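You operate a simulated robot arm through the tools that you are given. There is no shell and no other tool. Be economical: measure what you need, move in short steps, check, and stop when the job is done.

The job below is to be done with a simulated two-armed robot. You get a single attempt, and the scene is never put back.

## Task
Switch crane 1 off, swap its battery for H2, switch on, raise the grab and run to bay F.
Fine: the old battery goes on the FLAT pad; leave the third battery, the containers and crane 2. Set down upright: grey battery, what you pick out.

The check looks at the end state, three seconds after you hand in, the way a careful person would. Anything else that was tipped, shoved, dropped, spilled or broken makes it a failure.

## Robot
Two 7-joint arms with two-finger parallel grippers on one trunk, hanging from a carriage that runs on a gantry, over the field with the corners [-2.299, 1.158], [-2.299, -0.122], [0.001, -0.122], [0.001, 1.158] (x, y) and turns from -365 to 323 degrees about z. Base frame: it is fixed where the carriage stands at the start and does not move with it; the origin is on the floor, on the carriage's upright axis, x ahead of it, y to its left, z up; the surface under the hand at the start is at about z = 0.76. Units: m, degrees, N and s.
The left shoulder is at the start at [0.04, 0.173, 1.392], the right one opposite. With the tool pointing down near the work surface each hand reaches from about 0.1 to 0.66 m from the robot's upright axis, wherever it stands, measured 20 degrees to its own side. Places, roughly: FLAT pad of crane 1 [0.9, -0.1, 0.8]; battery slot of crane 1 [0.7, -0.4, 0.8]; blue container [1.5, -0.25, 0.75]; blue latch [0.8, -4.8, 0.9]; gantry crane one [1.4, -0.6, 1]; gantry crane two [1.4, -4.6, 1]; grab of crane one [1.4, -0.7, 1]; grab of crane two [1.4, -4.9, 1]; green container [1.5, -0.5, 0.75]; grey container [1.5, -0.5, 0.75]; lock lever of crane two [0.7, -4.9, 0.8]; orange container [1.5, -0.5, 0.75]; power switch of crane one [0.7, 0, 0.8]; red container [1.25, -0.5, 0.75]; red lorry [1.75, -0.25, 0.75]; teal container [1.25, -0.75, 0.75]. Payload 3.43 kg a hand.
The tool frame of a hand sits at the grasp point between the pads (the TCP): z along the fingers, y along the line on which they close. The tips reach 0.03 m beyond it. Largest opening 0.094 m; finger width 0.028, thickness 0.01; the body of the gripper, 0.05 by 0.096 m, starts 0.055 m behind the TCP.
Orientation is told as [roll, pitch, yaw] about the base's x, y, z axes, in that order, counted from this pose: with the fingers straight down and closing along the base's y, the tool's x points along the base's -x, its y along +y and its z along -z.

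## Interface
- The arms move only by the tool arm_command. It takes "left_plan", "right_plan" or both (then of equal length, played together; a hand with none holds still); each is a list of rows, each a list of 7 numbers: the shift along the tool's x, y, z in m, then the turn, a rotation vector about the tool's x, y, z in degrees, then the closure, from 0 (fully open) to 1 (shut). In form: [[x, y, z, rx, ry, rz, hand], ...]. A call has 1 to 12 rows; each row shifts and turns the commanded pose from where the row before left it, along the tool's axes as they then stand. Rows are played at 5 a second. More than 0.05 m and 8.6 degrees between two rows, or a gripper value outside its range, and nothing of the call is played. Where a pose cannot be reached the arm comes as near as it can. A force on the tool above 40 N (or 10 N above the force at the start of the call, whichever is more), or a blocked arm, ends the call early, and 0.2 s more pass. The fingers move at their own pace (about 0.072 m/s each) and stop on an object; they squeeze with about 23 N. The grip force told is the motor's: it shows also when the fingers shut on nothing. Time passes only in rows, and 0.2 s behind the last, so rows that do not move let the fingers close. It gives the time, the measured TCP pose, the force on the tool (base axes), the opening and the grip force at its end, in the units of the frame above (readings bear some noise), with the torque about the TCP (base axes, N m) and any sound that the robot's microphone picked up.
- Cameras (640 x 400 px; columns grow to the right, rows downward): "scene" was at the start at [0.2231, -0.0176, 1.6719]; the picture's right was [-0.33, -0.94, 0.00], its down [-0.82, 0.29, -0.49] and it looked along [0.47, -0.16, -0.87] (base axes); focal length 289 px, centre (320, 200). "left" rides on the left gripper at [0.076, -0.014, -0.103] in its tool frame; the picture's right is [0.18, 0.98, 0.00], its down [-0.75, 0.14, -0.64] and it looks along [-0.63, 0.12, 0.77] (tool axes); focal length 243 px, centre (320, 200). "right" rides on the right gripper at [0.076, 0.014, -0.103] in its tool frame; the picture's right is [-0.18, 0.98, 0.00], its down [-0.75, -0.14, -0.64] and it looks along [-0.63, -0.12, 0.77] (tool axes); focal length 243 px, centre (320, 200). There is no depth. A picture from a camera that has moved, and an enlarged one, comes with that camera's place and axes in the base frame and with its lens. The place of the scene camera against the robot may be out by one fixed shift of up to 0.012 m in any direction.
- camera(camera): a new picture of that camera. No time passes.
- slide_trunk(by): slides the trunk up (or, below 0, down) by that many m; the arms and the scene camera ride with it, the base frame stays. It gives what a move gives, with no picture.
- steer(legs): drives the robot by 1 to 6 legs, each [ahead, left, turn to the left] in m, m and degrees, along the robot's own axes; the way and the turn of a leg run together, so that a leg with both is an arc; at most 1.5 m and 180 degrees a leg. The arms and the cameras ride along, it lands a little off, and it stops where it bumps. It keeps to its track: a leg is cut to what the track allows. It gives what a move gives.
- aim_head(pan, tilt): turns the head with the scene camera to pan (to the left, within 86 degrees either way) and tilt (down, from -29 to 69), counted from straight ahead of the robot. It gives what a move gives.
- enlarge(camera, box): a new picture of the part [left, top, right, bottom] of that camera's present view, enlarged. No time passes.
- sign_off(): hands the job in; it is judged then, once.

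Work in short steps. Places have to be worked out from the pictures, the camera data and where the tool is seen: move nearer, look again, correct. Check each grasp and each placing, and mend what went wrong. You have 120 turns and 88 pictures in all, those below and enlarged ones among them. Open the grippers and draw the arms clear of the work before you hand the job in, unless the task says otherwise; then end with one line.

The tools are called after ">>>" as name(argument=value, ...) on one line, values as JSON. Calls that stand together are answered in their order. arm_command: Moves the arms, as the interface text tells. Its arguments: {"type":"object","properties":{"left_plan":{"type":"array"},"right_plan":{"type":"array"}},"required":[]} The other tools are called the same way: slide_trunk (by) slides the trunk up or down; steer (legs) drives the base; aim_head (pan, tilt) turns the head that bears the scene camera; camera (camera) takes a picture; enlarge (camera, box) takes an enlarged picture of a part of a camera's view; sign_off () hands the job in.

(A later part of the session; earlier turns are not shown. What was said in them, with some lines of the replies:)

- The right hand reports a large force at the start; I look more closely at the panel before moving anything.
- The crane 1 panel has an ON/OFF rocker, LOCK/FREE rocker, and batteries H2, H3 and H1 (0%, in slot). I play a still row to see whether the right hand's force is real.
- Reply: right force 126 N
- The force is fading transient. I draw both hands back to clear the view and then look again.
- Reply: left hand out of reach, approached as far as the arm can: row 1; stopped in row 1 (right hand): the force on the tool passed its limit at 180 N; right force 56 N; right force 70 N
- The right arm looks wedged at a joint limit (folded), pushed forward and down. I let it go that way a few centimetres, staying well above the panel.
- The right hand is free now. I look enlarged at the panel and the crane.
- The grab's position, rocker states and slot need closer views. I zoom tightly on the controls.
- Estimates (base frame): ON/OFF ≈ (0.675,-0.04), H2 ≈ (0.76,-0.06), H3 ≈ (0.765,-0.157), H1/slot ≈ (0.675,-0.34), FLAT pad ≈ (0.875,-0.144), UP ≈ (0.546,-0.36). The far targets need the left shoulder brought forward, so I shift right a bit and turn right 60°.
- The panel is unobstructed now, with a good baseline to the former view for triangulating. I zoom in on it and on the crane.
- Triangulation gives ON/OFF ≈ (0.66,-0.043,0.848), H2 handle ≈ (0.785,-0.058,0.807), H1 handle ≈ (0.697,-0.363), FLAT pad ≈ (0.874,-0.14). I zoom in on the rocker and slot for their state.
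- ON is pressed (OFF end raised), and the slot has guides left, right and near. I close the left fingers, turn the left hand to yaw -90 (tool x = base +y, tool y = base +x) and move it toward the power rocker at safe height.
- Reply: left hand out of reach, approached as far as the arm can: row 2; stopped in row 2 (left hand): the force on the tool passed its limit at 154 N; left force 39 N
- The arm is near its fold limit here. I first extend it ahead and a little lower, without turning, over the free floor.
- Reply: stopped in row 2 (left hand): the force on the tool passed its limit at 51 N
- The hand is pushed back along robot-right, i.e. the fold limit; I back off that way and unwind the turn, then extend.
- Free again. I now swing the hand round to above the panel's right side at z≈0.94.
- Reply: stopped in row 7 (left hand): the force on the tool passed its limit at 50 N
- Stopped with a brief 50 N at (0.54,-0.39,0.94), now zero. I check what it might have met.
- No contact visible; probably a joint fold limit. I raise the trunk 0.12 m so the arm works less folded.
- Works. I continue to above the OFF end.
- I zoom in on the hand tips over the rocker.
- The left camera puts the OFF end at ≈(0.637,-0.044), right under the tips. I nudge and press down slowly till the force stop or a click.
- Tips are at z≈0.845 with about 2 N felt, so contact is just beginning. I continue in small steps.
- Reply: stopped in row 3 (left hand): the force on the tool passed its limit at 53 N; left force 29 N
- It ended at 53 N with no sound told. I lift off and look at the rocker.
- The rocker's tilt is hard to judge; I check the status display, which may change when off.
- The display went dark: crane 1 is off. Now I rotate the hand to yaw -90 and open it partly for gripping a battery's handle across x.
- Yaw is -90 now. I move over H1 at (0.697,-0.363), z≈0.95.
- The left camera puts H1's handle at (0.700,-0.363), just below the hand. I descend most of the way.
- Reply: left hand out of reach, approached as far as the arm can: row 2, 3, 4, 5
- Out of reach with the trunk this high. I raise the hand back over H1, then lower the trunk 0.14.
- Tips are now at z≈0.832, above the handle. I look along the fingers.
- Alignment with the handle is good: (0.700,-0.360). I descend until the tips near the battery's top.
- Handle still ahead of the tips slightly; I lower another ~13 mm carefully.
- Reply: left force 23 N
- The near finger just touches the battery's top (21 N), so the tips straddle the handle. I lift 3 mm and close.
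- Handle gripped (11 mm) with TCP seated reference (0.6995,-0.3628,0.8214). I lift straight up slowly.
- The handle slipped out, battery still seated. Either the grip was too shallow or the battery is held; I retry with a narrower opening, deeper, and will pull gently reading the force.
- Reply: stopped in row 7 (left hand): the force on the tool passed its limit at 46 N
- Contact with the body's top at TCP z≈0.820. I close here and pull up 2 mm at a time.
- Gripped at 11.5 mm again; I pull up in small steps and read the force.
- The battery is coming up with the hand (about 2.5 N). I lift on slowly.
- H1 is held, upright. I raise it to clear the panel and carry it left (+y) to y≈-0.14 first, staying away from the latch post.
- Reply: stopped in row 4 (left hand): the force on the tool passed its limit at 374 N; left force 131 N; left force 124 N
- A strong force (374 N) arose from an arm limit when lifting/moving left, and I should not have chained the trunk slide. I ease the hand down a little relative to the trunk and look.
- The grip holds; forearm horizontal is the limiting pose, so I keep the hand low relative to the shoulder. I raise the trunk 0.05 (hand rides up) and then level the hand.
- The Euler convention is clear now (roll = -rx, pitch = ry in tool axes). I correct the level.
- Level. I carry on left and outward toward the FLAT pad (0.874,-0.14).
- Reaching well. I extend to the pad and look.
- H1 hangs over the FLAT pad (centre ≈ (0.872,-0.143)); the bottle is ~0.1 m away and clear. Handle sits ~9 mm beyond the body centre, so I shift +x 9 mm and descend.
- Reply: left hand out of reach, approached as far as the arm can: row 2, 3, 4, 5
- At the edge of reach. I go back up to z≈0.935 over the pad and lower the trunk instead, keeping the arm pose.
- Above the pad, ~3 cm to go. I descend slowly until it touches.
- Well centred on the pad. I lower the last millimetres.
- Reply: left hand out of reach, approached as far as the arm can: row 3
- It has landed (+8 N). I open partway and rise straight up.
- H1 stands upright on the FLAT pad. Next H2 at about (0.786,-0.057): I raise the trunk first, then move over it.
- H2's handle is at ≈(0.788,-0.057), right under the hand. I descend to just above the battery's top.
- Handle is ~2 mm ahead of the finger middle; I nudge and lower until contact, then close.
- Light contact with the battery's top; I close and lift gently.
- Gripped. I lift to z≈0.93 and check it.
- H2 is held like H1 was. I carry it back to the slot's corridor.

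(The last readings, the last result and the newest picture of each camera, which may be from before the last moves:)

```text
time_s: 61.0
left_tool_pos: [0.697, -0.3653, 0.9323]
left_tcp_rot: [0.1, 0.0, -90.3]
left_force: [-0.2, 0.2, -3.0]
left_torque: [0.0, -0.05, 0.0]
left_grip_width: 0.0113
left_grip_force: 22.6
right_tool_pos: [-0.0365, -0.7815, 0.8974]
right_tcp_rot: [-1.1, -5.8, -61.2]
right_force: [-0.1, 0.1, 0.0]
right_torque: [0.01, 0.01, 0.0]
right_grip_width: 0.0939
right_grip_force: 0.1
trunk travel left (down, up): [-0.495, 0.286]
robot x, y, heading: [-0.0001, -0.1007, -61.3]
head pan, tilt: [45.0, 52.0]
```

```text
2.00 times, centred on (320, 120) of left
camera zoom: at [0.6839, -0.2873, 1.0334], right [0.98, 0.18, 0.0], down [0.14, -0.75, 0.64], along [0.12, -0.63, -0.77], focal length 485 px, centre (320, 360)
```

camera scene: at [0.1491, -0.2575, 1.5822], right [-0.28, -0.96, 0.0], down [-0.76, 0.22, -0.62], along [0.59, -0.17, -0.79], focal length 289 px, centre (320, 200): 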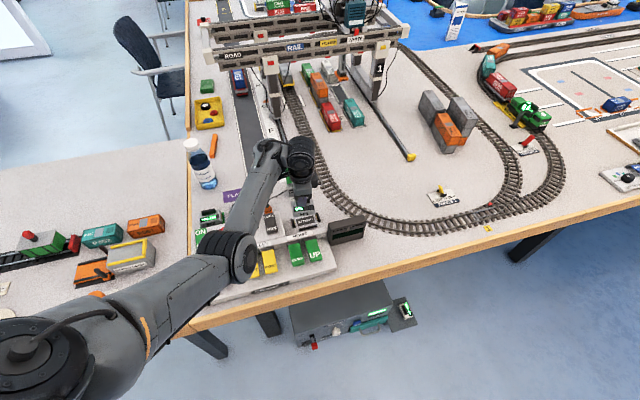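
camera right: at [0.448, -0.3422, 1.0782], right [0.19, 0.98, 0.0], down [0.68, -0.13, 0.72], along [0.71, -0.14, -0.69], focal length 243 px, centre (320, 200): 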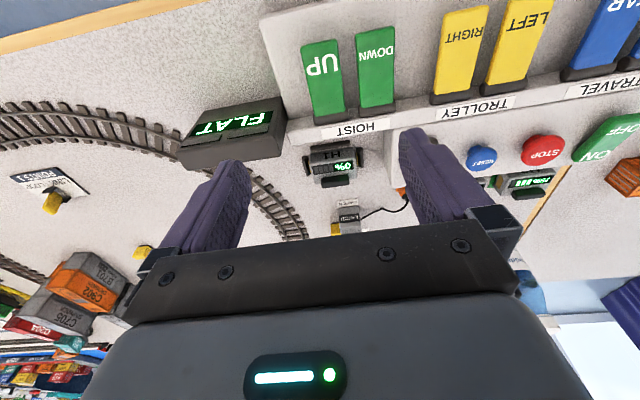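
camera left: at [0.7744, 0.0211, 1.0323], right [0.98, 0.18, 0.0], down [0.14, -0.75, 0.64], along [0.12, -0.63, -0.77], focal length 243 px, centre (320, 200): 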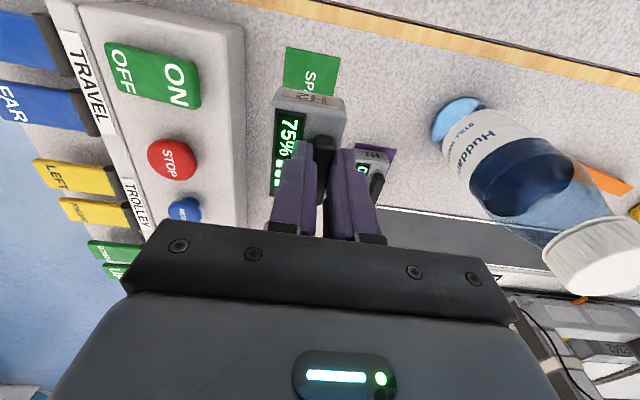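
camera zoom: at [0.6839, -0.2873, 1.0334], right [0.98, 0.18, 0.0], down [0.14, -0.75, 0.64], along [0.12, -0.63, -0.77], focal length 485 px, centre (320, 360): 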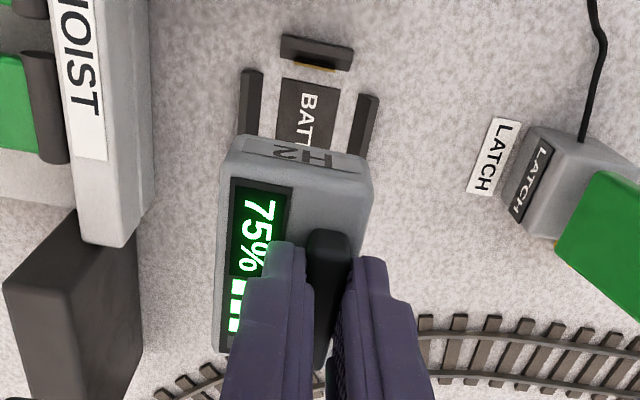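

Slot plate is centred at x≈0.689 with the handle 11 mm beyond, so TCP x should be ≈0.7005, y≈-0.361. I correct and descend partway.

>>> arm_command(left_plan=[[0.004, 0.0035, 0.02, 0, 0, 0, 1], [0, 0, 0.02, 0, 0, 0, 1], [0, 0, 0.02, 0, 0, 0, 1], [0, 0, 0.01, 0, 0, 0, 1], [0, 0, 0, 0, 0, 0, 1]])

>>> enlarge(camera="left", box=[200, 40, 440, 240])

>>> enlarge(camera="scene", box=[260, 180, 350, 240])

```text
time_s: 62.1
left_tool_pos: [0.7018, -0.3582, 0.8621]
left_tcp_rot: [0.1, 0.0, -90.3]
left_force: [0.3, -0.5, -2.1]
left_torque: [0.01, -0.05, -0.01]
left_grip_width: 0.0116
left_grip_force: 23.1
right_tool_pos: [-0.0374, -0.783, 0.8974]
right_tcp_rot: [-1.1, -5.9, -61.5]
right_force: [-0.2, 0.0, -0.3]
right_torque: [0.0, 0.0, -0.02]
right_grip_width: 0.0939
right_grip_force: 0.1
trunk travel left (down, up): [-0.495, 0.286]
robot x, y, heading: [-0.0011, -0.101, -61.0]
head pan, tilt: [45.0, 52.0]
```

```text
2.00 times, centred on (320, 140) of left
camera zoom: at [0.6887, -0.2804, 0.9639], right [0.98, 0.18, 0.0], down [0.14, -0.75, 0.64], along [0.12, -0.63, -0.77], focal length 485 px, centre (320, 320)
```

zoom: 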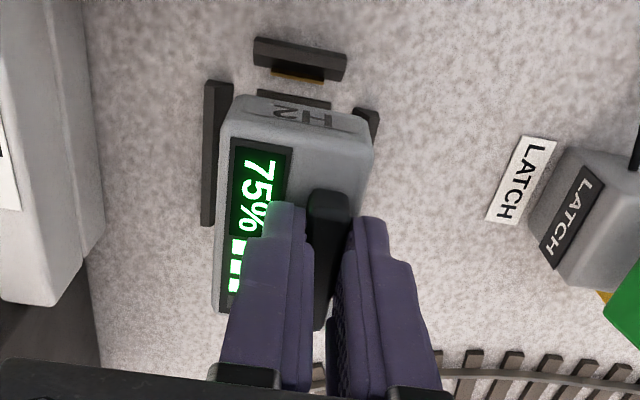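

```text
6.67 times, centred on (305, 210) of scene
camera zoom: at [0.1491, -0.2573, 1.6322], right [-0.28, -0.96, 0.0], down [-0.76, 0.22, -0.62], along [0.59, -0.17, -0.79], focal length 1929 px, centre (420, 133)
```

zoom: 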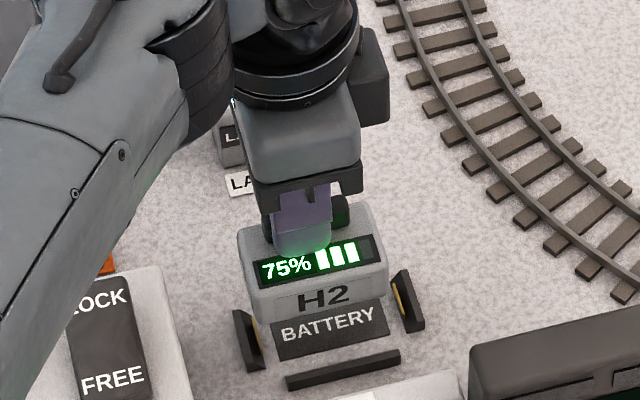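

Close. I shift 3 mm in -y and 1 mm in -x, go down to z≈0.845 and compare with the rails.

>>> arm_command(left_plan=[[-0.003, -0.001, 0.008, 0, 0, 0, 1], [0, 0, 0.008, 0, 0, 0, 1], [0, 0, 0, 0, 0, 0, 1]])

>>> enlarge(camera="left", box=[200, 60, 440, 260])

>>> enlarge(camera="scene", box=[280, 190, 340, 230])

```text
time_s: 63.0
left_tool_pos: [0.7027, -0.3611, 0.8453]
left_tcp_rot: [0.1, 0.0, -90.3]
left_force: [-0.1, 0.1, -1.7]
left_torque: [0.02, -0.04, 0.01]
left_grip_width: 0.0118
left_grip_force: 23.6
right_tool_pos: [-0.037, -0.7822, 0.8978]
right_tcp_rot: [-1.0, -5.9, -61.4]
right_force: [0.2, -0.4, -0.7]
right_torque: [-0.02, -0.02, 0.02]
right_grip_width: 0.0939
right_grip_force: 0.1
trunk travel left (down, up): [-0.495, 0.286]
robot x, y, heading: [-0.0032, -0.101, -61.4]
head pan, tilt: [45.0, 52.0]
```

```text
2.00 times, centred on (320, 160) of left
camera zoom: at [0.6888, -0.2839, 0.9475], right [0.98, 0.18, 0.0], down [0.14, -0.75, 0.64], along [0.12, -0.63, -0.77], focal length 485 px, centre (320, 280)
```

zoom: 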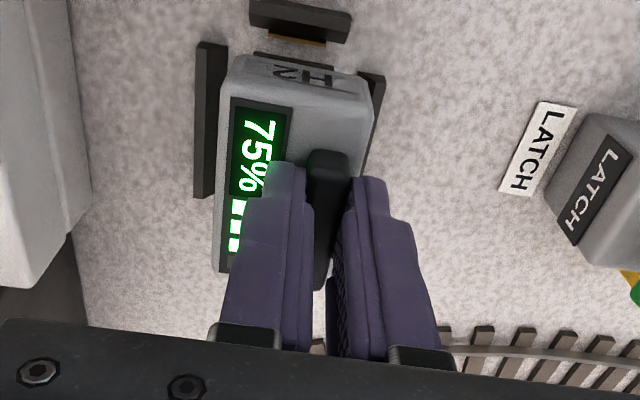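

```text
10.00 times, centred on (310, 210) of scene
camera zoom: at [0.1491, -0.2574, 1.6322], right [-0.28, -0.96, 0.0], down [-0.76, 0.22, -0.62], along [0.59, -0.17, -0.79], focal length 2893 px, centre (420, 100)
```

zoom: 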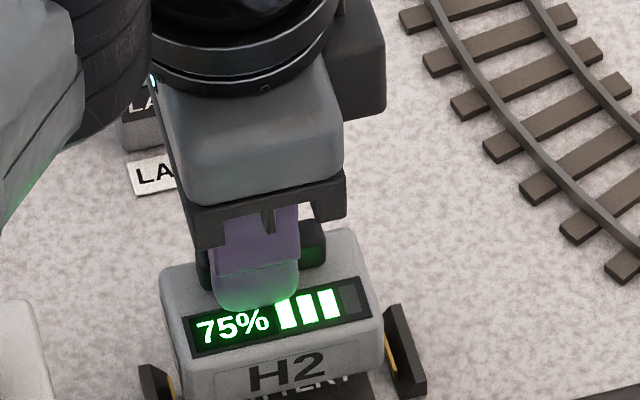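

Position relative to the rails matches H1's lifting picture. I lower gently with force watch.

>>> arm_command(left_plan=[[0, -0.001, 0.005, 0, 0, 0, 1], [0, 0, 0.005, 0, 0, 0, 1], [0, 0, 0.004, 0, 0, 0, 1], [0, 0, 0.003, 0, 0, 0, 1], [0, 0, 0, 0, 0, 0, 1]])

>>> enlarge(camera="left", box=[200, 60, 440, 260])

```text
time_s: 64.2
left_tool_pos: [0.7026, -0.3612, 0.8308]
left_tcp_rot: [0.0, 0.0, -90.4]
left_force: [0.4, 0.6, -2.1]
left_torque: [0.0, 0.0, 0.0]
left_grip_width: 0.0116
left_grip_force: 23.4
right_tool_pos: [-0.0371, -0.7828, 0.8981]
right_tcp_rot: [-1.1, -6.0, -61.4]
right_force: [0.3, -0.4, 0.3]
right_torque: [0.04, -0.01, 0.0]
right_grip_width: 0.0939
right_grip_force: 0.1
trunk travel left (down, up): [-0.495, 0.286]
robot x, y, heading: [-0.0034, -0.0999, -61.2]
head pan, tilt: [45.0, 52.0]
```

```text
2.00 times, centred on (320, 160) of left
camera zoom: at [0.6887, -0.2843, 0.9314], right [0.98, 0.18, 0.0], down [0.14, -0.75, 0.64], along [0.12, -0.63, -0.77], focal length 485 px, centre (320, 280)
```

zoom: 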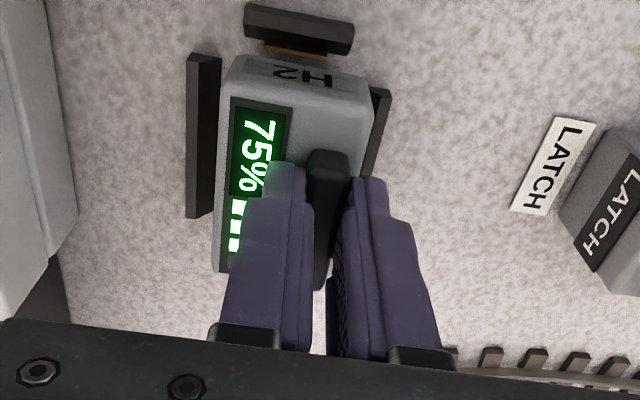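

Between the rails without contact. I nudge 1 mm back and lower to the seat.

>>> arm_command(left_plan=[[0, -0.0015, 0.003, 0, 0, 0, 1], [0, 0, 0.003, 0, 0, 0, 1], [0, 0, 0.002, 0, 0, 0, 1], [0, 0, 0.002, 0, 0, 0, 1], [0, 0, 0.002, 0, 0, 0, 1], [0, 0, 0, 0, 0, 0, 1]])

>>> enlarge(camera="left", box=[200, 60, 440, 260])

```text
time_s: 65.5
left_tool_pos: [0.702, -0.3624, 0.8198]
left_tcp_rot: [0.2, -0.2, -90.4]
left_force: [-10.9, 5.2, 30.3]
left_torque: [0.25, 0.51, 0.19]
left_grip_width: 0.0115
left_grip_force: 22.8
right_tool_pos: [-0.0363, -0.7813, 0.8991]
right_tcp_rot: [-1.2, -5.8, -61.4]
right_force: [-0.4, 0.3, -0.6]
right_torque: [0.0, 0.0, 0.0]
right_grip_width: 0.0941
right_grip_force: 0.1
trunk travel left (down, up): [-0.495, 0.286]
robot x, y, heading: [-0.0015, -0.1012, -61.5]
head pan, tilt: [45.0, 52.0]
```

```text
2.00 times, centred on (320, 160) of left
camera zoom: at [0.6878, -0.2855, 0.9216], right [0.98, 0.18, 0.0], down [0.13, -0.75, 0.64], along [0.12, -0.63, -0.76], focal length 485 px, centre (320, 280)
```

zoom: 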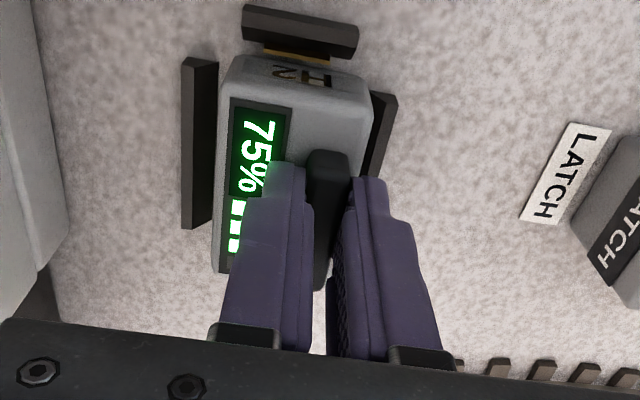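

Seated at z 0.8198 like H1 was. I release and rise.

>>> arm_command(left_plan=[[0, 0, -0.003, 0, 0, 0, 1], [0, 0, 0, 0, 0, 0, 0.65], [0, 0, 0, 0, 0, 0, 0.65], [0, 0, -0.015, 0, 0, 0, 0.65], [0, 0, -0.03, 0, 0, 0, 0.65], [0, 0, -0.03, 0, 0, 0, 0.65], [0.02, 0, -0.02, 0, 0, 0, 0.65]])

>>> enlarge(camera="left", box=[200, 20, 440, 220])

```text
time_s: 67.2
left_tool_pos: [0.6996, -0.3412, 0.9133]
left_tcp_rot: [0.1, 0.0, -90.4]
left_force: [-0.2, 0.6, 0.7]
left_torque: [0.01, -0.02, 0.0]
left_grip_width: 0.0327
left_grip_force: 0.1
right_tool_pos: [-0.0365, -0.7809, 0.8971]
right_tcp_rot: [-1.1, -5.9, -61.3]
right_force: [-0.4, 0.0, -0.2]
right_torque: [0.0, 0.01, -0.02]
right_grip_width: 0.0941
right_grip_force: 0.1
trunk travel left (down, up): [-0.495, 0.286]
robot x, y, heading: [-0.0007, -0.0968, -60.9]
head pan, tilt: [45.0, 52.0]
```

```text
2.00 times, centred on (320, 120) of left
camera zoom: at [0.6861, -0.2644, 1.0168], right [0.98, 0.18, 0.0], down [0.14, -0.75, 0.64], along [0.11, -0.63, -0.77], focal length 485 px, centre (320, 360)
```

zoom: 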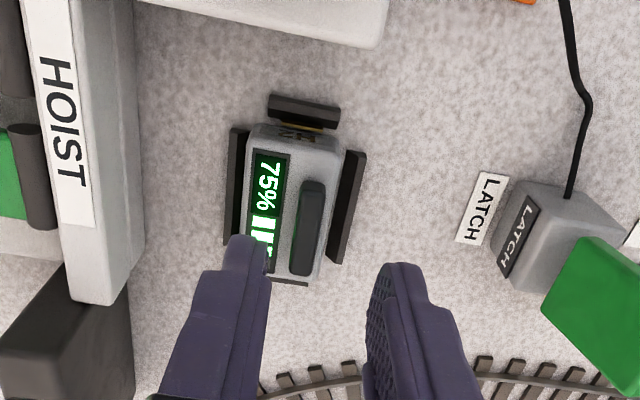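

H2 is seated, charge showing. I raise the trunk 0.15 for the nearer controls, close the fingers and move toward the ON end (0.679,-0.042).

>>> slide_trunk(by=0.15)

>>> arm_command(left_plan=[[0.04, 0, 0.02, 0, 0, 0, 1], [0.045, 0, 0.02, 0, 0, 0, 1], [0.045, -0.004, 0.02, 0, 0, 0, 1], [0.045, -0.005, 0.02, 0, 0, 0, 1], [0.045, -0.005, 0.02, 0, 0, 0, 1], [0.045, -0.004, 0.01, 0, 0, 0, 1], [0.034, -0.002, 0, 0, 0, 0, 1], [0, 0, 0, 0, 0, 0, 1]])

>>> camera(camera="left")

```text
time_s: 68.9
left_tool_pos: [0.7005, -0.3414, 1.0645]
left_tcp_rot: [0.2, 0.1, -90.3]
left_force: [0.7, 0.2, -1.2]
left_torque: [0.01, 0.01, -0.02]
left_grip_width: 0.0327
left_grip_force: 0.1
right_tool_pos: [-0.0359, -0.7822, 1.0466]
right_tcp_rot: [-1.1, -5.8, -61.5]
right_force: [0.6, 0.3, 0.1]
right_torque: [0.0, 0.01, -0.02]
right_grip_width: 0.094
right_grip_force: 0.1
trunk travel left (down, up): [-0.645, 0.136]
robot x, y, heading: [-0.005, -0.1004, -61.2]
head pan, tilt: [45.0, 52.0]
```

```text
time_s: 70.7
left_tool_pos: [0.6829, -0.0429, 0.9546]
left_tcp_rot: [0.2, 0.0, -90.3]
left_force: [0.2, 0.2, 0.4]
left_torque: [0.02, 0.0, 0.0]
left_grip_width: 0.0
left_grip_force: 23.6
right_tool_pos: [-0.0358, -0.7826, 1.0476]
right_tcp_rot: [-1.1, -5.9, -61.4]
right_force: [1.1, 0.6, 1.0]
right_torque: [0.0, -0.03, 0.0]
right_grip_width: 0.0942
right_grip_force: 0.0
trunk travel left (down, up): [-0.645, 0.136]
robot x, y, heading: [-0.0003, -0.1042, -61.2]
head pan, tilt: [45.0, 52.0]
```

```text
25 pictures are left
camera left: at [0.6694, 0.0342, 1.0568], right [0.98, 0.18, 0.0], down [0.14, -0.75, 0.64], along [0.12, -0.63, -0.77], focal length 243 px, centre (320, 200)
```

left: 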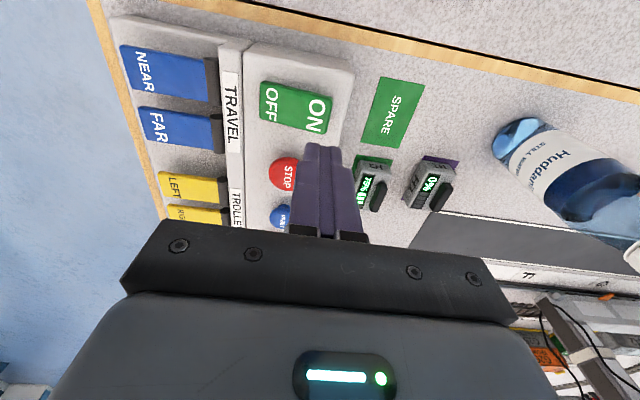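

The ON end is right below the tips at (0.682,-0.043). I press it down.

>>> arm_command(left_plan=[[0, 0, 0.03, 0, 0, 0, 1], [0, 0, 0.03, 0, 0, 0, 1], [0, 0, 0.015, 0, 0, 0, 1], [0, 0, 0.004, 0, 0, 0, 1], [0, 0, 0.004, 0, 0, 0, 1], [0, 0, 0.004, 0, 0, 0, 1], [0, 0, 0.004, 0, 0, 0, 1], [0, 0, 0.004, 0, 0, 0, 1]])

>>> arm_command(left_plan=[[0, 0, -0.02, 0, 0, 0, 1], [0, 0, -0.03, 0, 0, 0, 1], [0, 0, -0.03, 0, 0, 0, 1]])

>>> enlarge(camera="scene", box=[195, 225, 385, 335])

```text
time_s: 72.3
left_tool_pos: [0.6828, -0.0421, 0.8677]
left_tcp_rot: [0.2, 0.1, -90.6]
left_force: [-11.4, -0.1, 20.9]
left_torque: [-0.07, 0.57, 0.01]
left_grip_width: 0.0001
left_grip_force: 23.2
right_tool_pos: [-0.0376, -0.7825, 1.0471]
right_tcp_rot: [-1.1, -6.0, -61.3]
right_force: [-0.6, -0.2, 0.1]
right_torque: [0.02, -0.01, 0.01]
right_grip_width: 0.094
right_grip_force: 0.2
trunk travel left (down, up): [-0.645, 0.136]
robot x, y, heading: [-0.0028, -0.0983, -61.1]
head pan, tilt: [45.0, 52.0]
stopped in row 8 (left hand): the force on the tool passed its limit at 48 N (the readings are from after the stop); the commanded pose is now the measured one
```

```text
time_s: 73.1
left_tool_pos: [0.6848, -0.0433, 0.946]
left_tcp_rot: [0.1, 0.1, -90.4]
left_force: [-0.1, -0.2, 0.3]
left_torque: [-0.02, 0.0, -0.04]
left_grip_width: 0.0
left_grip_force: 23.0
right_tool_pos: [-0.0363, -0.7825, 1.0473]
right_tcp_rot: [-1.1, -5.8, -61.3]
right_force: [-0.5, 0.4, -0.1]
right_torque: [0.01, -0.02, -0.02]
right_grip_width: 0.0941
right_grip_force: 0.1
trunk travel left (down, up): [-0.645, 0.136]
robot x, y, heading: [-0.004, -0.1019, -60.9]
head pan, tilt: [45.0, 52.0]
```

```text
3.37 times, centred on (290, 280) of scene
camera zoom: at [0.149, -0.2574, 1.7822], right [-0.28, -0.96, 0.0], down [-0.76, 0.22, -0.62], along [0.59, -0.17, -0.79], focal length 974 px, centre (421, -70)
```

zoom: 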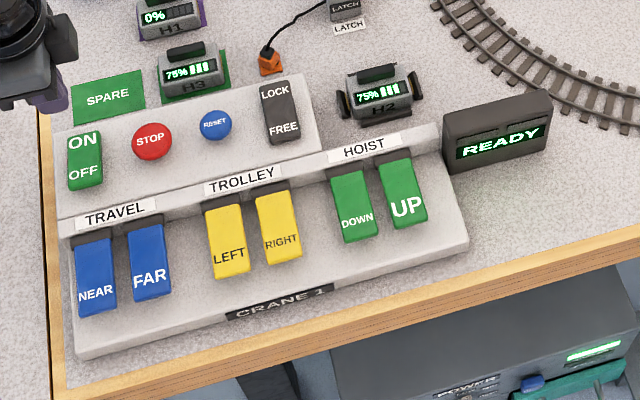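

The display says READY. Next the hoist: UP's press spot is ≈(0.524,-0.350). I move over it.

>>> arm_command(left_plan=[[-0.038, -0.02, 0, 0, 0, 0, 1], [-0.038, -0.02, 0, 0, 0, 0, 1], [-0.038, -0.02, 0, 0, 0, 0, 1], [-0.038, -0.02, 0, 0, 0, 0, 1], [-0.038, -0.02, 0, 0, 0, 0, 1], [-0.038, -0.02, 0, 0, 0, 0, 1], [-0.038, -0.02, 0, 0, 0, 0, 1], [-0.041, -0.021, 0, 0, 0, 0, 1], [0, 0, 0, 0, 0, 0, 1]])

>>> camera(camera="left")

```text
time_s: 75.1
left_tool_pos: [0.5207, -0.3478, 0.947]
left_tcp_rot: [0.1, 0.1, -90.5]
left_force: [0.1, 0.4, -0.3]
left_torque: [0.02, -0.02, 0.0]
left_grip_width: 0.0
left_grip_force: 23.0
right_tool_pos: [-0.0364, -0.7822, 1.0482]
right_tcp_rot: [-1.2, -6.0, -61.4]
right_force: [-0.4, 0.0, -0.2]
right_torque: [0.0, 0.02, 0.03]
right_grip_width: 0.094
right_grip_force: 0.0
trunk travel left (down, up): [-0.645, 0.136]
robot x, y, heading: [0.0013, -0.1003, -61.1]
head pan, tilt: [45.0, 52.0]
```

```text
23 pictures are left
camera left: at [0.507, -0.2717, 1.049], right [0.98, 0.18, 0.0], down [0.13, -0.76, 0.64], along [0.12, -0.63, -0.77], focal length 243 px, centre (320, 200)
```

left: 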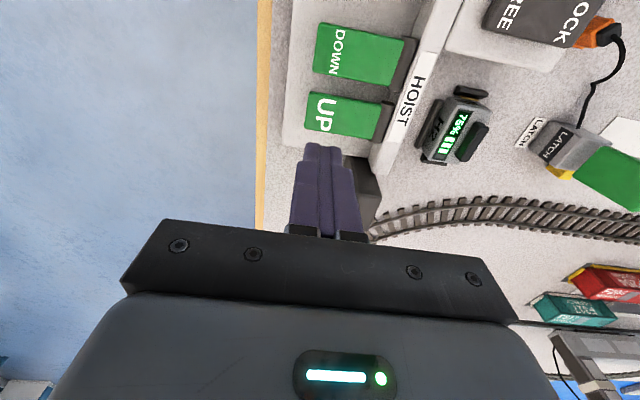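

UP's label sits at ≈(0.525,-0.353). I adjust and press down in small steps.

>>> arm_command(left_plan=[[-0.004, 0.003, 0.03, 0, 0, 0, 1], [0, 0, 0.03, 0, 0, 0, 1], [0, 0, 0.01, 0, 0, 0, 1], [0, 0, 0.005, 0, 0, 0, 1], [0, 0, 0.004, 0, 0, 0, 1], [0, 0, 0.004, 0, 0, 0, 1], [0, 0, 0.004, 0, 0, 0, 1], [0, 0, 0.004, 0, 0, 0, 1]])

```text
time_s: 76.9
left_tool_pos: [0.5208, -0.3523, 0.8557]
left_tcp_rot: [0.2, 0.0, -90.5]
left_force: [0.0, -0.2, -0.1]
left_torque: [0.0, 0.01, 0.02]
left_grip_width: 0.0
left_grip_force: 23.1
right_tool_pos: [-0.0364, -0.7819, 1.0479]
right_tcp_rot: [-1.2, -5.9, -61.5]
right_force: [0.4, -0.6, 0.2]
right_torque: [0.02, 0.0, -0.01]
right_grip_width: 0.0937
right_grip_force: 0.0
trunk travel left (down, up): [-0.645, 0.136]
robot x, y, heading: [-0.0025, -0.0998, -61.3]
head pan, tilt: [45.0, 52.0]
```

No contact yet (tips at 0.826). I go on down a few millimetres at a time.

>>> arm_command(left_plan=[[0, 0.002, 0.003, 0, 0, 0, 1], [0, 0, 0.003, 0, 0, 0, 1], [0, 0, 0.003, 0, 0, 0, 1], [0, 0, 0.003, 0, 0, 0, 1], [0, 0, 0.003, 0, 0, 0, 1], [0, 0, 0.003, 0, 0, 0, 1]])

```text
time_s: 78.3
left_tool_pos: [0.5234, -0.3514, 0.8366]
left_tcp_rot: [0.2, 0.0, -90.6]
left_force: [-1.5, -0.6, 2.7]
left_torque: [0.0, 0.05, 0.02]
left_grip_width: 0.0
left_grip_force: 22.8
right_tool_pos: [-0.0371, -0.7831, 1.0473]
right_tcp_rot: [-1.0, -5.9, -61.4]
right_force: [-0.6, -0.4, -0.1]
right_torque: [0.0, 0.0, 0.0]
right_grip_width: 0.0942
right_grip_force: 0.0
trunk travel left (down, up): [-0.645, 0.136]
robot x, y, heading: [-0.0014, -0.1007, -61.3]
head pan, tilt: [45.0, 52.0]
```

Touching now (2.7 N). I press some more and hold ~1 s, then look at the crane and display.

>>> arm_command(left_plan=[[0, 0, 0.003, 0, 0, 0, 1], [0, 0, 0.003, 0, 0, 0, 1], [0, 0, 0, 0, 0, 0, 1], [0, 0, 0, 0, 0, 0, 1], [0, 0, 0, 0, 0, 0, 1], [0, 0, 0, 0, 0, 0, 1], [0, 0, 0, 0, 0, 0, 1]])

>>> camera(camera="scene")

```text
time_s: 79.9
left_tool_pos: [0.5258, -0.3518, 0.8321]
left_tcp_rot: [0.3, 0.0, -90.5]
left_force: [-8.9, 5.4, 30.5]
left_torque: [0.16, -0.07, 0.0]
left_grip_width: 0.0
left_grip_force: 23.3
right_tool_pos: [-0.0367, -0.7811, 1.047]
right_tcp_rot: [-1.1, -5.8, -61.5]
right_force: [-0.3, -0.8, 0.5]
right_torque: [0.01, -0.01, 0.0]
right_grip_width: 0.0939
right_grip_force: 0.1
trunk travel left (down, up): [-0.645, 0.136]
robot x, y, heading: [-0.0006, -0.104, -61.5]
head pan, tilt: [45.0, 52.0]
```

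```text
22 pictures are left
camera scene: at [0.1491, -0.2575, 1.7824], right [-0.28, -0.96, 0.0], down [-0.76, 0.22, -0.62], along [0.59, -0.17, -0.79], focal length 289 px, centre (320, 200)
```

scene: 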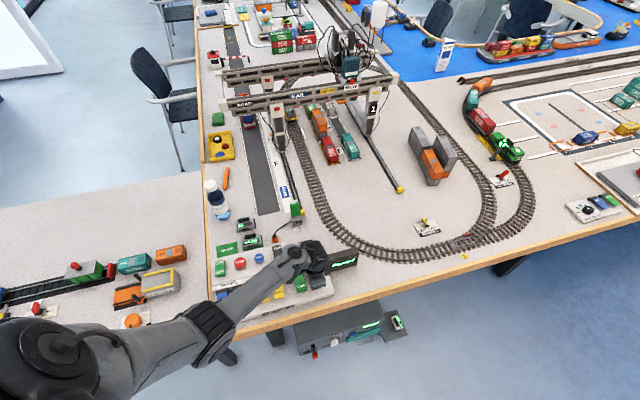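

Pressed with 30 N. I zoom in on the crane's grab and the display.

>>> enlarge(camera="scene", box=[270, 30, 400, 170])

>>> enlarge(camera="scene", box=[300, 235, 380, 290])

```text
2.86 times, centred on (335, 100) of scene
camera zoom: at [0.1491, -0.2575, 1.7824], right [-0.28, -0.96, 0.0], down [-0.76, 0.22, -0.62], along [0.59, -0.17, -0.79], focal length 827 px, centre (277, 486)
```

zoom: 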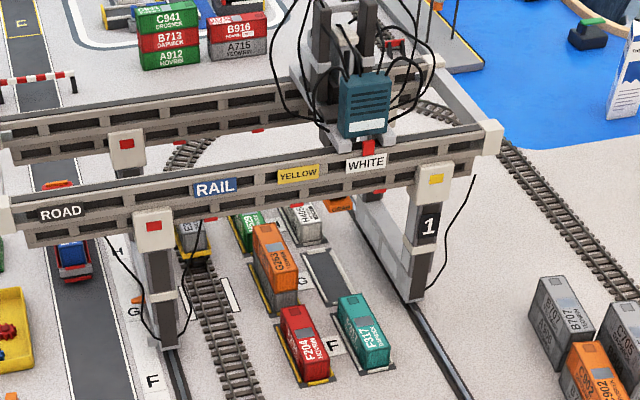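

```text
7.27 times, centred on (340, 262) of scene
camera zoom: at [0.1491, -0.2575, 1.7824], right [-0.28, -0.96, 0.0], down [-0.76, 0.22, -0.62], along [0.59, -0.17, -0.79], focal length 2104 px, centre (174, -254)
```

zoom: 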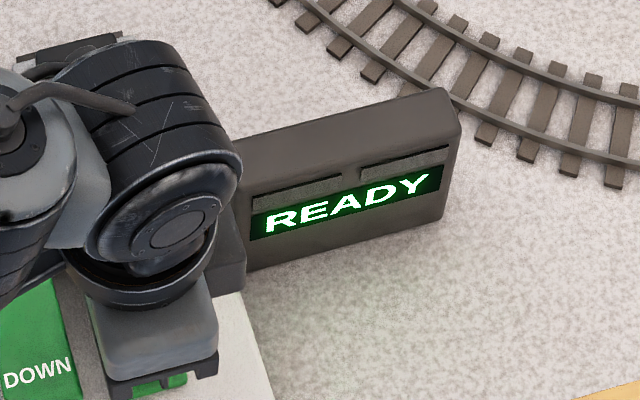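

The grab has risen (now partly behind the beam). I keep holding UP.

>>> arm_command(left_plan=[[0, 0, 0, 0, 0, 0, 1], [0, 0, 0, 0, 0, 0, 1], [0, 0, 0, 0, 0, 0, 1], [0, 0, 0, 0, 0, 0, 1], [0, 0, 0, 0, 0, 0, 1], [0, 0, 0, 0, 0, 0, 1], [0, 0, 0, 0, 0, 0, 1], [0, 0, 0, 0, 0, 0, 1], [0, 0, 0, 0, 0, 0, 1], [0, 0, 0, 0, 0, 0, 1], [0, 0, 0, 0, 0, 0, 1], [0, 0, 0, 0, 0, 0, 1]])

>>> enlarge(camera="scene", box=[270, 10, 400, 150])

```text
time_s: 82.5
left_tool_pos: [0.5253, -0.3538, 0.832]
left_tcp_rot: [0.1, -0.1, -90.5]
left_force: [-10.1, 0.3, 29.7]
left_torque: [0.07, 0.01, -0.01]
left_grip_width: 0.0
left_grip_force: 23.4
right_tool_pos: [-0.0355, -0.7836, 1.0488]
right_tcp_rot: [-1.2, -5.9, -61.4]
right_force: [0.1, 0.0, 0.1]
right_torque: [0.01, 0.01, -0.01]
right_grip_width: 0.094
right_grip_force: 0.0
trunk travel left (down, up): [-0.645, 0.136]
robot x, y, heading: [-0.0024, -0.1007, -61.2]
head pan, tilt: [45.0, 52.0]
```

```text
2.86 times, centred on (335, 80) of scene
camera zoom: at [0.149, -0.2577, 1.7825], right [-0.28, -0.96, 0.0], down [-0.76, 0.22, -0.62], along [0.59, -0.17, -0.79], focal length 827 px, centre (277, 543)
```

zoom: 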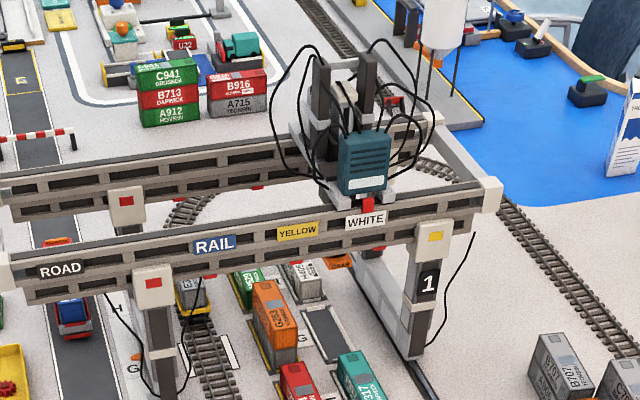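

The grab no longer rises, so it is at its top. I release UP, raise the trunk 0.09 and move over to NEAR (0.527,-0.042), as F is nearer than G.

>>> arm_command(left_plan=[[0, 0, -0.02, 0, 0, 0, 1], [0, 0, -0.03, 0, 0, 0, 1], [0, 0, -0.03, 0, 0, 0, 1]])

>>> slide_trunk(by=0.09)

>>> arm_command(left_plan=[[0.03, 0, 0.02, 0, 0, 0, 1], [0.04, 0, 0.02, 0, 0, 0, 1], [0.04, 0, 0.02, 0, 0, 0, 1], [0.04, 0, 0.01, 0, 0, 0, 1], [0.04, 0, 0.01, 0, 0, 0, 1], [0.04, 0, 0, 0, 0, 0, 1], [0.04, 0, 0, 0, 0, 0, 1], [0.04, 0, 0, 0, 0, 0, 1], [0, 0, 0, 0, 0, 0, 1]])

>>> camera(camera="left")

```text
time_s: 83.3
left_tool_pos: [0.5262, -0.3517, 0.9108]
left_tcp_rot: [0.1, 0.1, -90.5]
left_force: [0.3, 0.9, 0.5]
left_torque: [0.01, -0.02, 0.0]
left_grip_width: 0.0
left_grip_force: 23.1
right_tool_pos: [-0.0363, -0.7816, 1.0469]
right_tcp_rot: [-1.1, -5.9, -61.3]
right_force: [-0.4, -0.5, -0.1]
right_torque: [-0.01, 0.02, -0.01]
right_grip_width: 0.094
right_grip_force: 0.1
trunk travel left (down, up): [-0.645, 0.136]
robot x, y, heading: [0.0005, -0.0991, -61.0]
head pan, tilt: [45.0, 52.0]
```

```text
time_s: 84.6
left_tool_pos: [0.5255, -0.3514, 1.0009]
left_tcp_rot: [0.1, 0.0, -90.4]
left_force: [-0.2, 0.2, -1.0]
left_torque: [0.01, 0.0, -0.02]
left_grip_width: 0.0002
left_grip_force: 22.9
right_tool_pos: [-0.0365, -0.7823, 1.1374]
right_tcp_rot: [-1.1, -5.9, -61.4]
right_force: [0.7, -0.3, 0.1]
right_torque: [0.02, 0.01, -0.03]
right_grip_width: 0.0941
right_grip_force: 0.0
trunk travel left (down, up): [-0.735, 0.046]
robot x, y, heading: [-0.0009, -0.097, -60.8]
head pan, tilt: [45.0, 52.0]
```

```text
time_s: 86.6
left_tool_pos: [0.529, -0.0439, 0.9227]
left_tcp_rot: [0.1, 0.0, -90.4]
left_force: [0.6, -0.2, 0.6]
left_torque: [-0.01, -0.01, 0.01]
left_grip_width: 0.0
left_grip_force: 22.8
right_tool_pos: [-0.035, -0.7826, 1.138]
right_tcp_rot: [-1.1, -5.9, -61.3]
right_force: [0.0, 0.5, 0.0]
right_torque: [0.01, -0.07, -0.02]
right_grip_width: 0.0942
right_grip_force: 0.1
trunk travel left (down, up): [-0.735, 0.046]
robot x, y, heading: [-0.0007, -0.0978, -61.0]
head pan, tilt: [45.0, 52.0]
```

```text
18 pictures are left
camera left: at [0.5158, 0.0335, 1.0257], right [0.98, 0.18, 0.0], down [0.13, -0.76, 0.64], along [0.11, -0.63, -0.77], focal length 243 px, centre (320, 200)
```

left: 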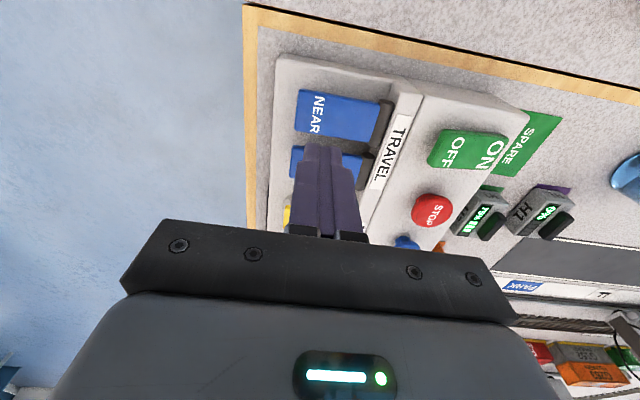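

NEAR's label is right below the tips. I descend to just above the key, then press it briefly and lift to gauge the speed.

>>> arm_command(left_plan=[[0, 0, 0.03, 0, 0, 0, 1], [0, 0, 0.03, 0, 0, 0, 1], [0, 0, 0.02, 0, 0, 0, 1], [0, 0, 0.004, 0, 0, 0, 1], [0, 0, 0.004, 0, 0, 0, 1], [0, 0, 0.003, 0, 0, 0, 1], [0, 0, -0.006, 0, 0, 0, 1], [0, 0, -0.006, 0, 0, 0, 1]])

>>> enlarge(camera="scene", box=[230, 60, 410, 200])

```text
time_s: 88.0
left_tool_pos: [0.5307, -0.0431, 0.8317]
left_tcp_rot: [0.3, 0.0, -90.8]
left_force: [-11.3, 3.1, 37.6]
left_torque: [0.07, -0.06, 0.02]
left_grip_width: 0.0001
left_grip_force: 22.6
right_tool_pos: [-0.0359, -0.7809, 1.1378]
right_tcp_rot: [-1.1, -5.9, -61.3]
right_force: [-0.6, -0.1, 0.4]
right_torque: [0.0, 0.01, 0.0]
right_grip_width: 0.0941
right_grip_force: 0.1
trunk travel left (down, up): [-0.735, 0.046]
robot x, y, heading: [-0.0004, -0.1027, -61.0]
head pan, tilt: [45.0, 52.0]
stopped in row 7 (left hand): the force on the tool passed its limit at 41 N (the readings are from after the stop); the commanded pose is now the measured one
```

```text
2.86 times, centred on (320, 130) of scene
camera zoom: at [0.1488, -0.2569, 1.8727], right [-0.28, -0.96, 0.0], down [-0.76, 0.22, -0.62], along [0.59, -0.17, -0.79], focal length 827 px, centre (320, 400)
```

zoom: 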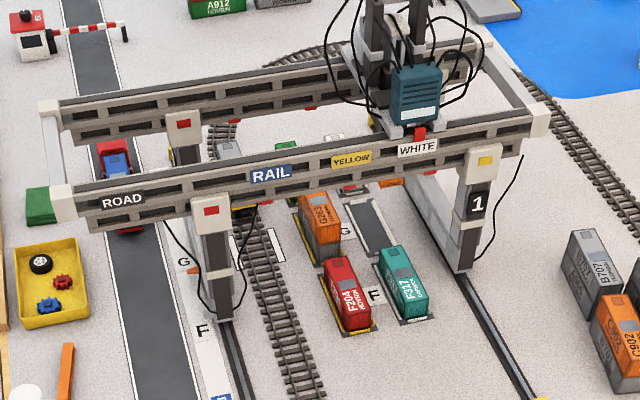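

The crane is moving: pointer at x≈1.335, G at 1.386, F at 1.20. I release at once to measure.

>>> arm_command(left_plan=[[0, 0, -0.012, 0, 0, 0, 1]])

>>> enlarge(camera="scene", box=[230, 60, 410, 200])

```text
time_s: 88.4
left_tool_pos: [0.529, -0.044, 0.8433]
left_tcp_rot: [0.2, 0.0, -90.6]
left_force: [1.7, 1.2, 2.4]
left_torque: [0.02, -0.07, 0.04]
left_grip_width: 0.0
left_grip_force: 22.9
right_tool_pos: [-0.0373, -0.7814, 1.1361]
right_tcp_rot: [-1.1, -5.9, -61.5]
right_force: [0.2, -0.3, 0.5]
right_torque: [-0.01, 0.01, -0.04]
right_grip_width: 0.0941
right_grip_force: 0.0
trunk travel left (down, up): [-0.735, 0.046]
robot x, y, heading: [-0.0037, -0.1023, -61.3]
head pan, tilt: [45.0, 52.0]
```

```text
2.86 times, centred on (320, 130) of scene
camera zoom: at [0.149, -0.2573, 1.8716], right [-0.28, -0.96, 0.0], down [-0.76, 0.22, -0.62], along [0.59, -0.17, -0.79], focal length 827 px, centre (320, 400)
```

zoom: 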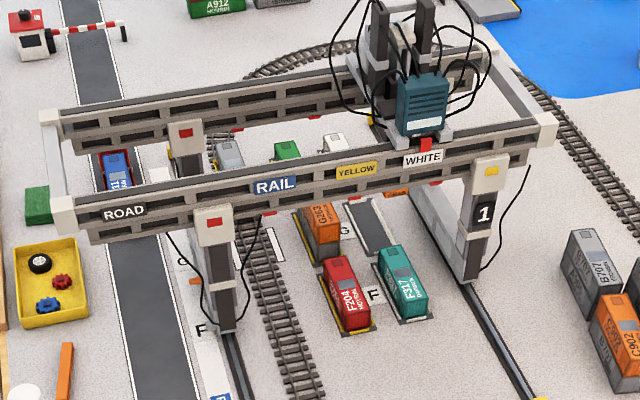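

Pointer now at ≈1.304, about 0.10 m to go. I give a pulse of roughly 0.5 s.

>>> arm_command(left_plan=[[0, 0, 0.011, 0, 0, 0, 1], [0, 0, 0, 0, 0, 0, 1], [0, 0, -0.012, 0, 0, 0, 1], [0, 0, -0.01, 0, 0, 0, 1]])

>>> enlarge(camera="scene", box=[230, 60, 410, 200])

```text
time_s: 89.4
left_tool_pos: [0.5303, -0.0427, 0.8549]
left_tcp_rot: [0.2, 0.0, -90.5]
left_force: [-0.2, 0.4, -0.6]
left_torque: [-0.03, 0.02, 0.03]
left_grip_width: 0.0003
left_grip_force: 23.3
right_tool_pos: [-0.0361, -0.7818, 1.1376]
right_tcp_rot: [-1.1, -5.9, -61.2]
right_force: [-0.8, 0.1, -0.9]
right_torque: [0.01, 0.02, -0.01]
right_grip_width: 0.0938
right_grip_force: 0.1
trunk travel left (down, up): [-0.735, 0.046]
robot x, y, heading: [-0.0006, -0.1006, -61.4]
head pan, tilt: [45.0, 52.0]
```

```text
2.86 times, centred on (320, 130) of scene
camera zoom: at [0.1489, -0.2573, 1.872], right [-0.28, -0.96, 0.0], down [-0.76, 0.22, -0.62], along [0.59, -0.17, -0.79], focal length 827 px, centre (320, 400)
```

zoom: 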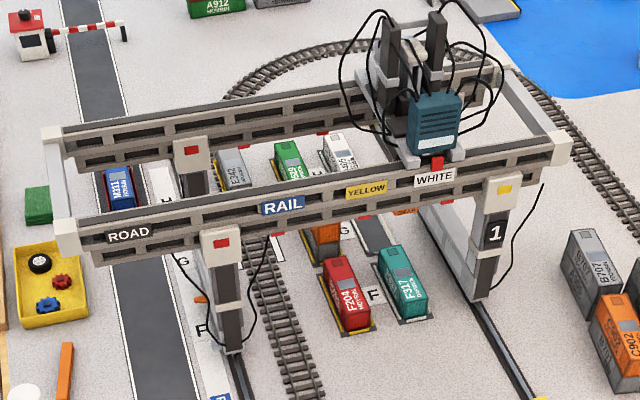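

Moved 0.05; pointer at ≈1.254, F at ≈1.20. One more equal pulse.

>>> arm_command(left_plan=[[0, 0, 0.011, 0, 0, 0, 1], [0, 0, 0.011, 0, 0, 0, 1], [0, 0, 0, 0, 0, 0, 1], [0, 0, -0.012, 0, 0, 0, 1], [0, 0, -0.01, 0, 0, 0, 1]])

>>> enlarge(camera="scene", box=[260, 120, 350, 200])

```text
time_s: 90.6
left_tool_pos: [0.5288, -0.0468, 0.8569]
left_tcp_rot: [0.3, -0.1, -90.6]
left_force: [0.4, -0.5, 0.5]
left_torque: [-0.01, -0.02, 0.01]
left_grip_width: 0.0
left_grip_force: 22.8
right_tool_pos: [-0.0369, -0.7837, 1.1378]
right_tcp_rot: [-1.2, -5.9, -61.4]
right_force: [0.3, 0.5, -0.1]
right_torque: [-0.04, 0.02, 0.02]
right_grip_width: 0.094
right_grip_force: 0.0
trunk travel left (down, up): [-0.735, 0.046]
robot x, y, heading: [-0.0006, -0.0996, -61.0]
head pan, tilt: [45.0, 52.0]
```

```text
5.00 times, centred on (305, 160) of scene
camera zoom: at [0.1488, -0.2574, 1.8721], right [-0.28, -0.96, 0.0], down [-0.76, 0.22, -0.62], along [0.59, -0.17, -0.79], focal length 1446 px, centre (395, 400)
```

zoom: 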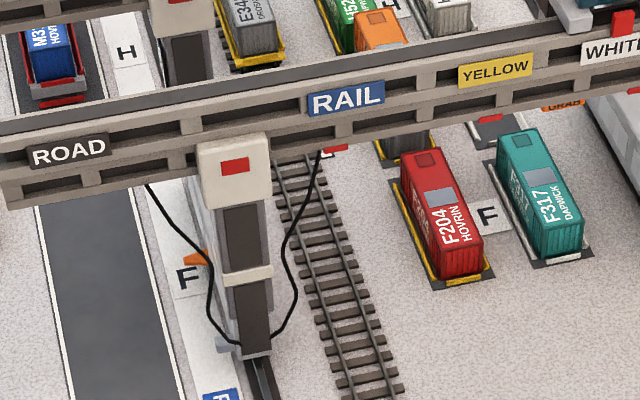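

The pointer stands at F (pointer ≈1.2015, F ≈1.199), grab still up. I lift the left hand, open it and draw it off the table toward the free side.

>>> arm_command(left_plan=[[0, 0, -0.03, 0, 0, 0, 1], [0, 0, -0.04, 0, 0, 0, 1], [0, 0, -0.03, 0, 0, 0, 0.5], [-0.045, 0, 0, 0, 0, 0, 0], [-0.045, 0, 0, 0, 0, 0, 0], [-0.045, -0.015, 0, 0, 0, 0, 0], [-0.045, -0.015, 0, 0, 0, 0, 0], [-0.045, -0.015, 0, 0, 0, 0, 0], [-0.045, -0.015, 0, 0, 0, 0, 0], [-0.045, -0.015, 0, 0, 0, 0, 0], [-0.045, -0.02, 0, 0, 0, 0, 0], [-0.045, -0.02, 0, 0, 0, 0, 0]])

>>> camera(camera="scene")

>>> enlarge(camera="scene", box=[200, 170, 390, 340])

>>> enlarge(camera="scene", box=[230, 50, 410, 200])

```text
time_s: 93.2
left_tool_pos: [0.4082, -0.4495, 0.9539]
left_tcp_rot: [0.2, -0.1, -90.6]
left_force: [-0.2, 0.0, 0.8]
left_torque: [0.04, 0.0, 0.01]
left_grip_width: 0.0942
left_grip_force: 0.1
right_tool_pos: [-0.0361, -0.7826, 1.1387]
right_tcp_rot: [-1.3, -5.9, -61.4]
right_force: [-0.3, 0.2, -0.2]
right_torque: [-0.02, 0.0, -0.02]
right_grip_width: 0.0942
right_grip_force: 0.1
trunk travel left (down, up): [-0.735, 0.046]
robot x, y, heading: [0.0, -0.0996, -61.1]
head pan, tilt: [45.0, 52.0]
```

```text
13 pictures are left
camera scene: at [0.1487, -0.2576, 1.8723], right [-0.28, -0.96, 0.0], down [-0.76, 0.22, -0.62], along [0.59, -0.17, -0.79], focal length 289 px, centre (320, 200)
```

scene: 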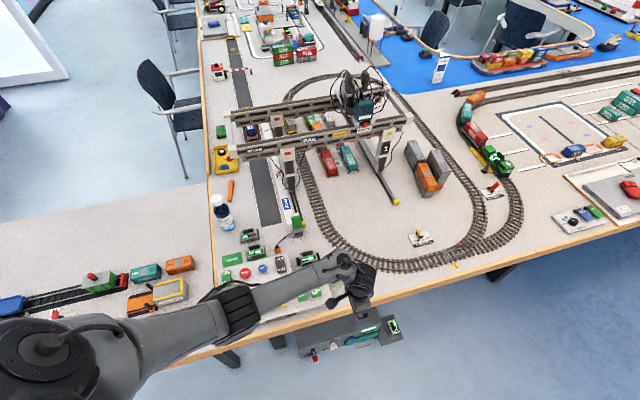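

```text
2.35 times, centred on (295, 255) of scene
camera zoom: at [0.1487, -0.2576, 1.8723], right [-0.28, -0.96, 0.0], down [-0.76, 0.22, -0.62], along [0.59, -0.17, -0.79], focal length 681 px, centre (379, 71)
```

zoom: 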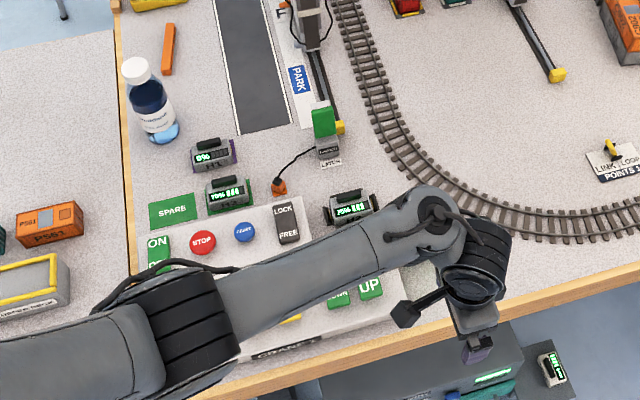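

```text
2.67 times, centred on (320, 125) of scene
camera zoom: at [0.1487, -0.2576, 1.8723], right [-0.28, -0.96, 0.0], down [-0.76, 0.22, -0.62], along [0.59, -0.17, -0.79], focal length 772 px, centre (320, 400)
```

zoom: 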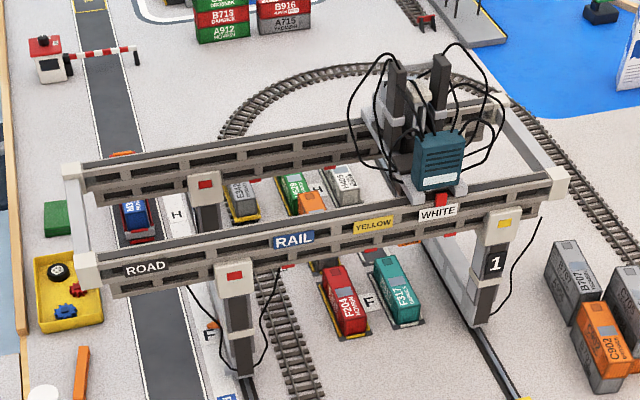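

All in place: H2 in slot, H1 on FLAT, H3 untouched, crane at F. I turn the base 45° further right to swing the arm off the panel, and then check the display and pointer.

>>> steer(legs=[[0, 0, -45]])

>>> aim_head(pan=84, tilt=48)

>>> camera(camera="scene")

```text
time_s: 95.6
left_tool_pos: [0.0459, -0.6353, 0.9547]
left_tcp_rot: [0.2, -0.1, -135.3]
left_force: [-0.3, 0.2, -0.4]
left_torque: [-0.03, 0.02, -0.02]
left_grip_width: 0.0941
left_grip_force: 0.1
right_tool_pos: [-0.5053, -0.5605, 1.1374]
right_tcp_rot: [-1.0, -5.9, -106.0]
right_force: [-0.6, -0.2, 0.3]
right_torque: [0.0, 0.02, -0.02]
right_grip_width: 0.094
right_grip_force: 0.1
trunk travel left (down, up): [-0.735, 0.046]
robot x, y, heading: [-0.0025, -0.1027, -105.8]
head pan, tilt: [45.0, 52.0]
```

```text
time_s: 96.7
left_tool_pos: [0.0463, -0.6374, 0.9565]
left_tcp_rot: [0.2, -0.2, -135.3]
left_force: [-0.3, -0.1, -0.3]
left_torque: [0.0, 0.0, 0.01]
left_grip_width: 0.0939
left_grip_force: 0.0
right_tool_pos: [-0.5044, -0.5608, 1.1375]
right_tcp_rot: [-1.0, -6.0, -106.1]
right_force: [0.4, 0.5, 0.4]
right_torque: [-0.01, 0.0, 0.01]
right_grip_width: 0.0939
right_grip_force: 0.0
trunk travel left (down, up): [-0.735, 0.046]
robot x, y, heading: [0.0007, -0.1008, -105.6]
head pan, tilt: [84.0, 48.0]
```

```text
10 pictures are left
camera scene: at [0.029, -0.2797, 1.8776], right [-0.37, -0.93, 0.0], down [-0.69, 0.28, -0.67], along [0.62, -0.25, -0.74], focal length 289 px, centre (320, 200)
```

scene: 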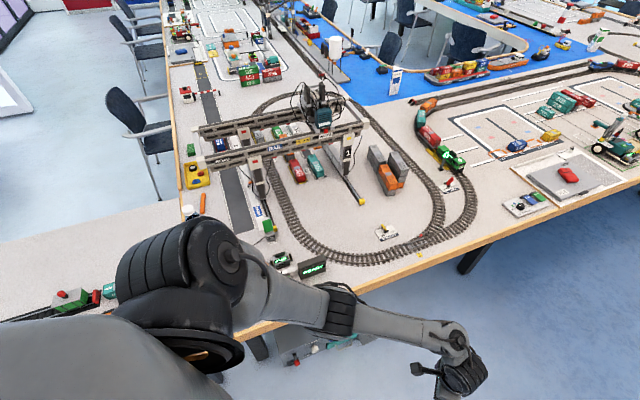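

>>> enlarge(camera="scene", box=[190, 120, 360, 290])

>>> enlarge(camera="scene", box=[220, 160, 300, 220])

```text
2.35 times, centred on (275, 205) of scene
camera zoom: at [0.029, -0.2797, 1.8776], right [-0.37, -0.93, 0.0], down [-0.69, 0.28, -0.67], along [0.62, -0.25, -0.74], focal length 681 px, centre (426, 188)
```

zoom: 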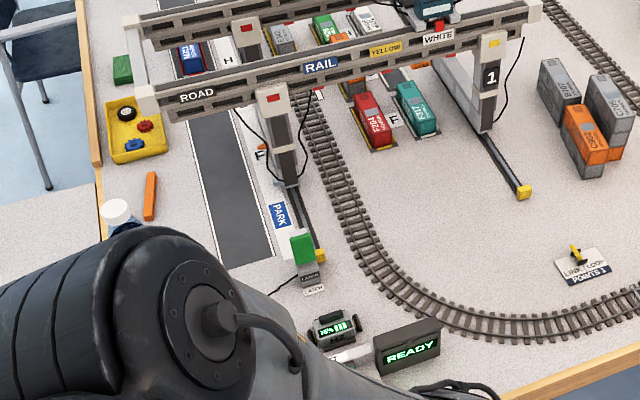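

```text
6.67 times, centred on (260, 190) of scene
camera zoom: at [0.029, -0.2797, 1.8776], right [-0.37, -0.93, 0.0], down [-0.69, 0.28, -0.67], along [0.62, -0.25, -0.74], focal length 1929 px, centre (720, 267)
```

zoom: 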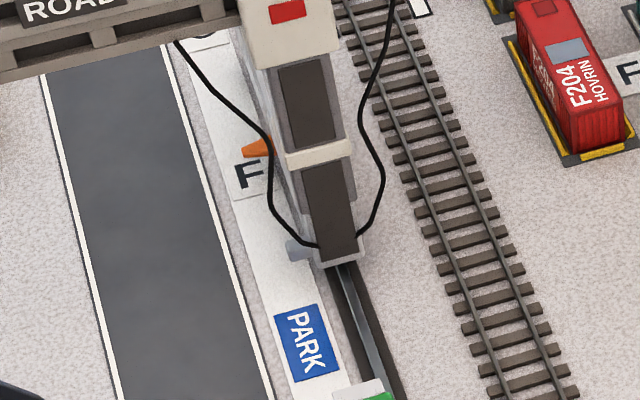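

Pointer at F, display READY, both batteries are in place, and the arms are clear with grippers open. I hand the job in.

>>> sign_off()

```text
The job is handed in.
```

Crane 1 is switched on and READY, running on H2, with the grab raised and the pointer at bay F; H1 stands upright on the FLAT pad, and H3, the containers and crane 2 were left alone.
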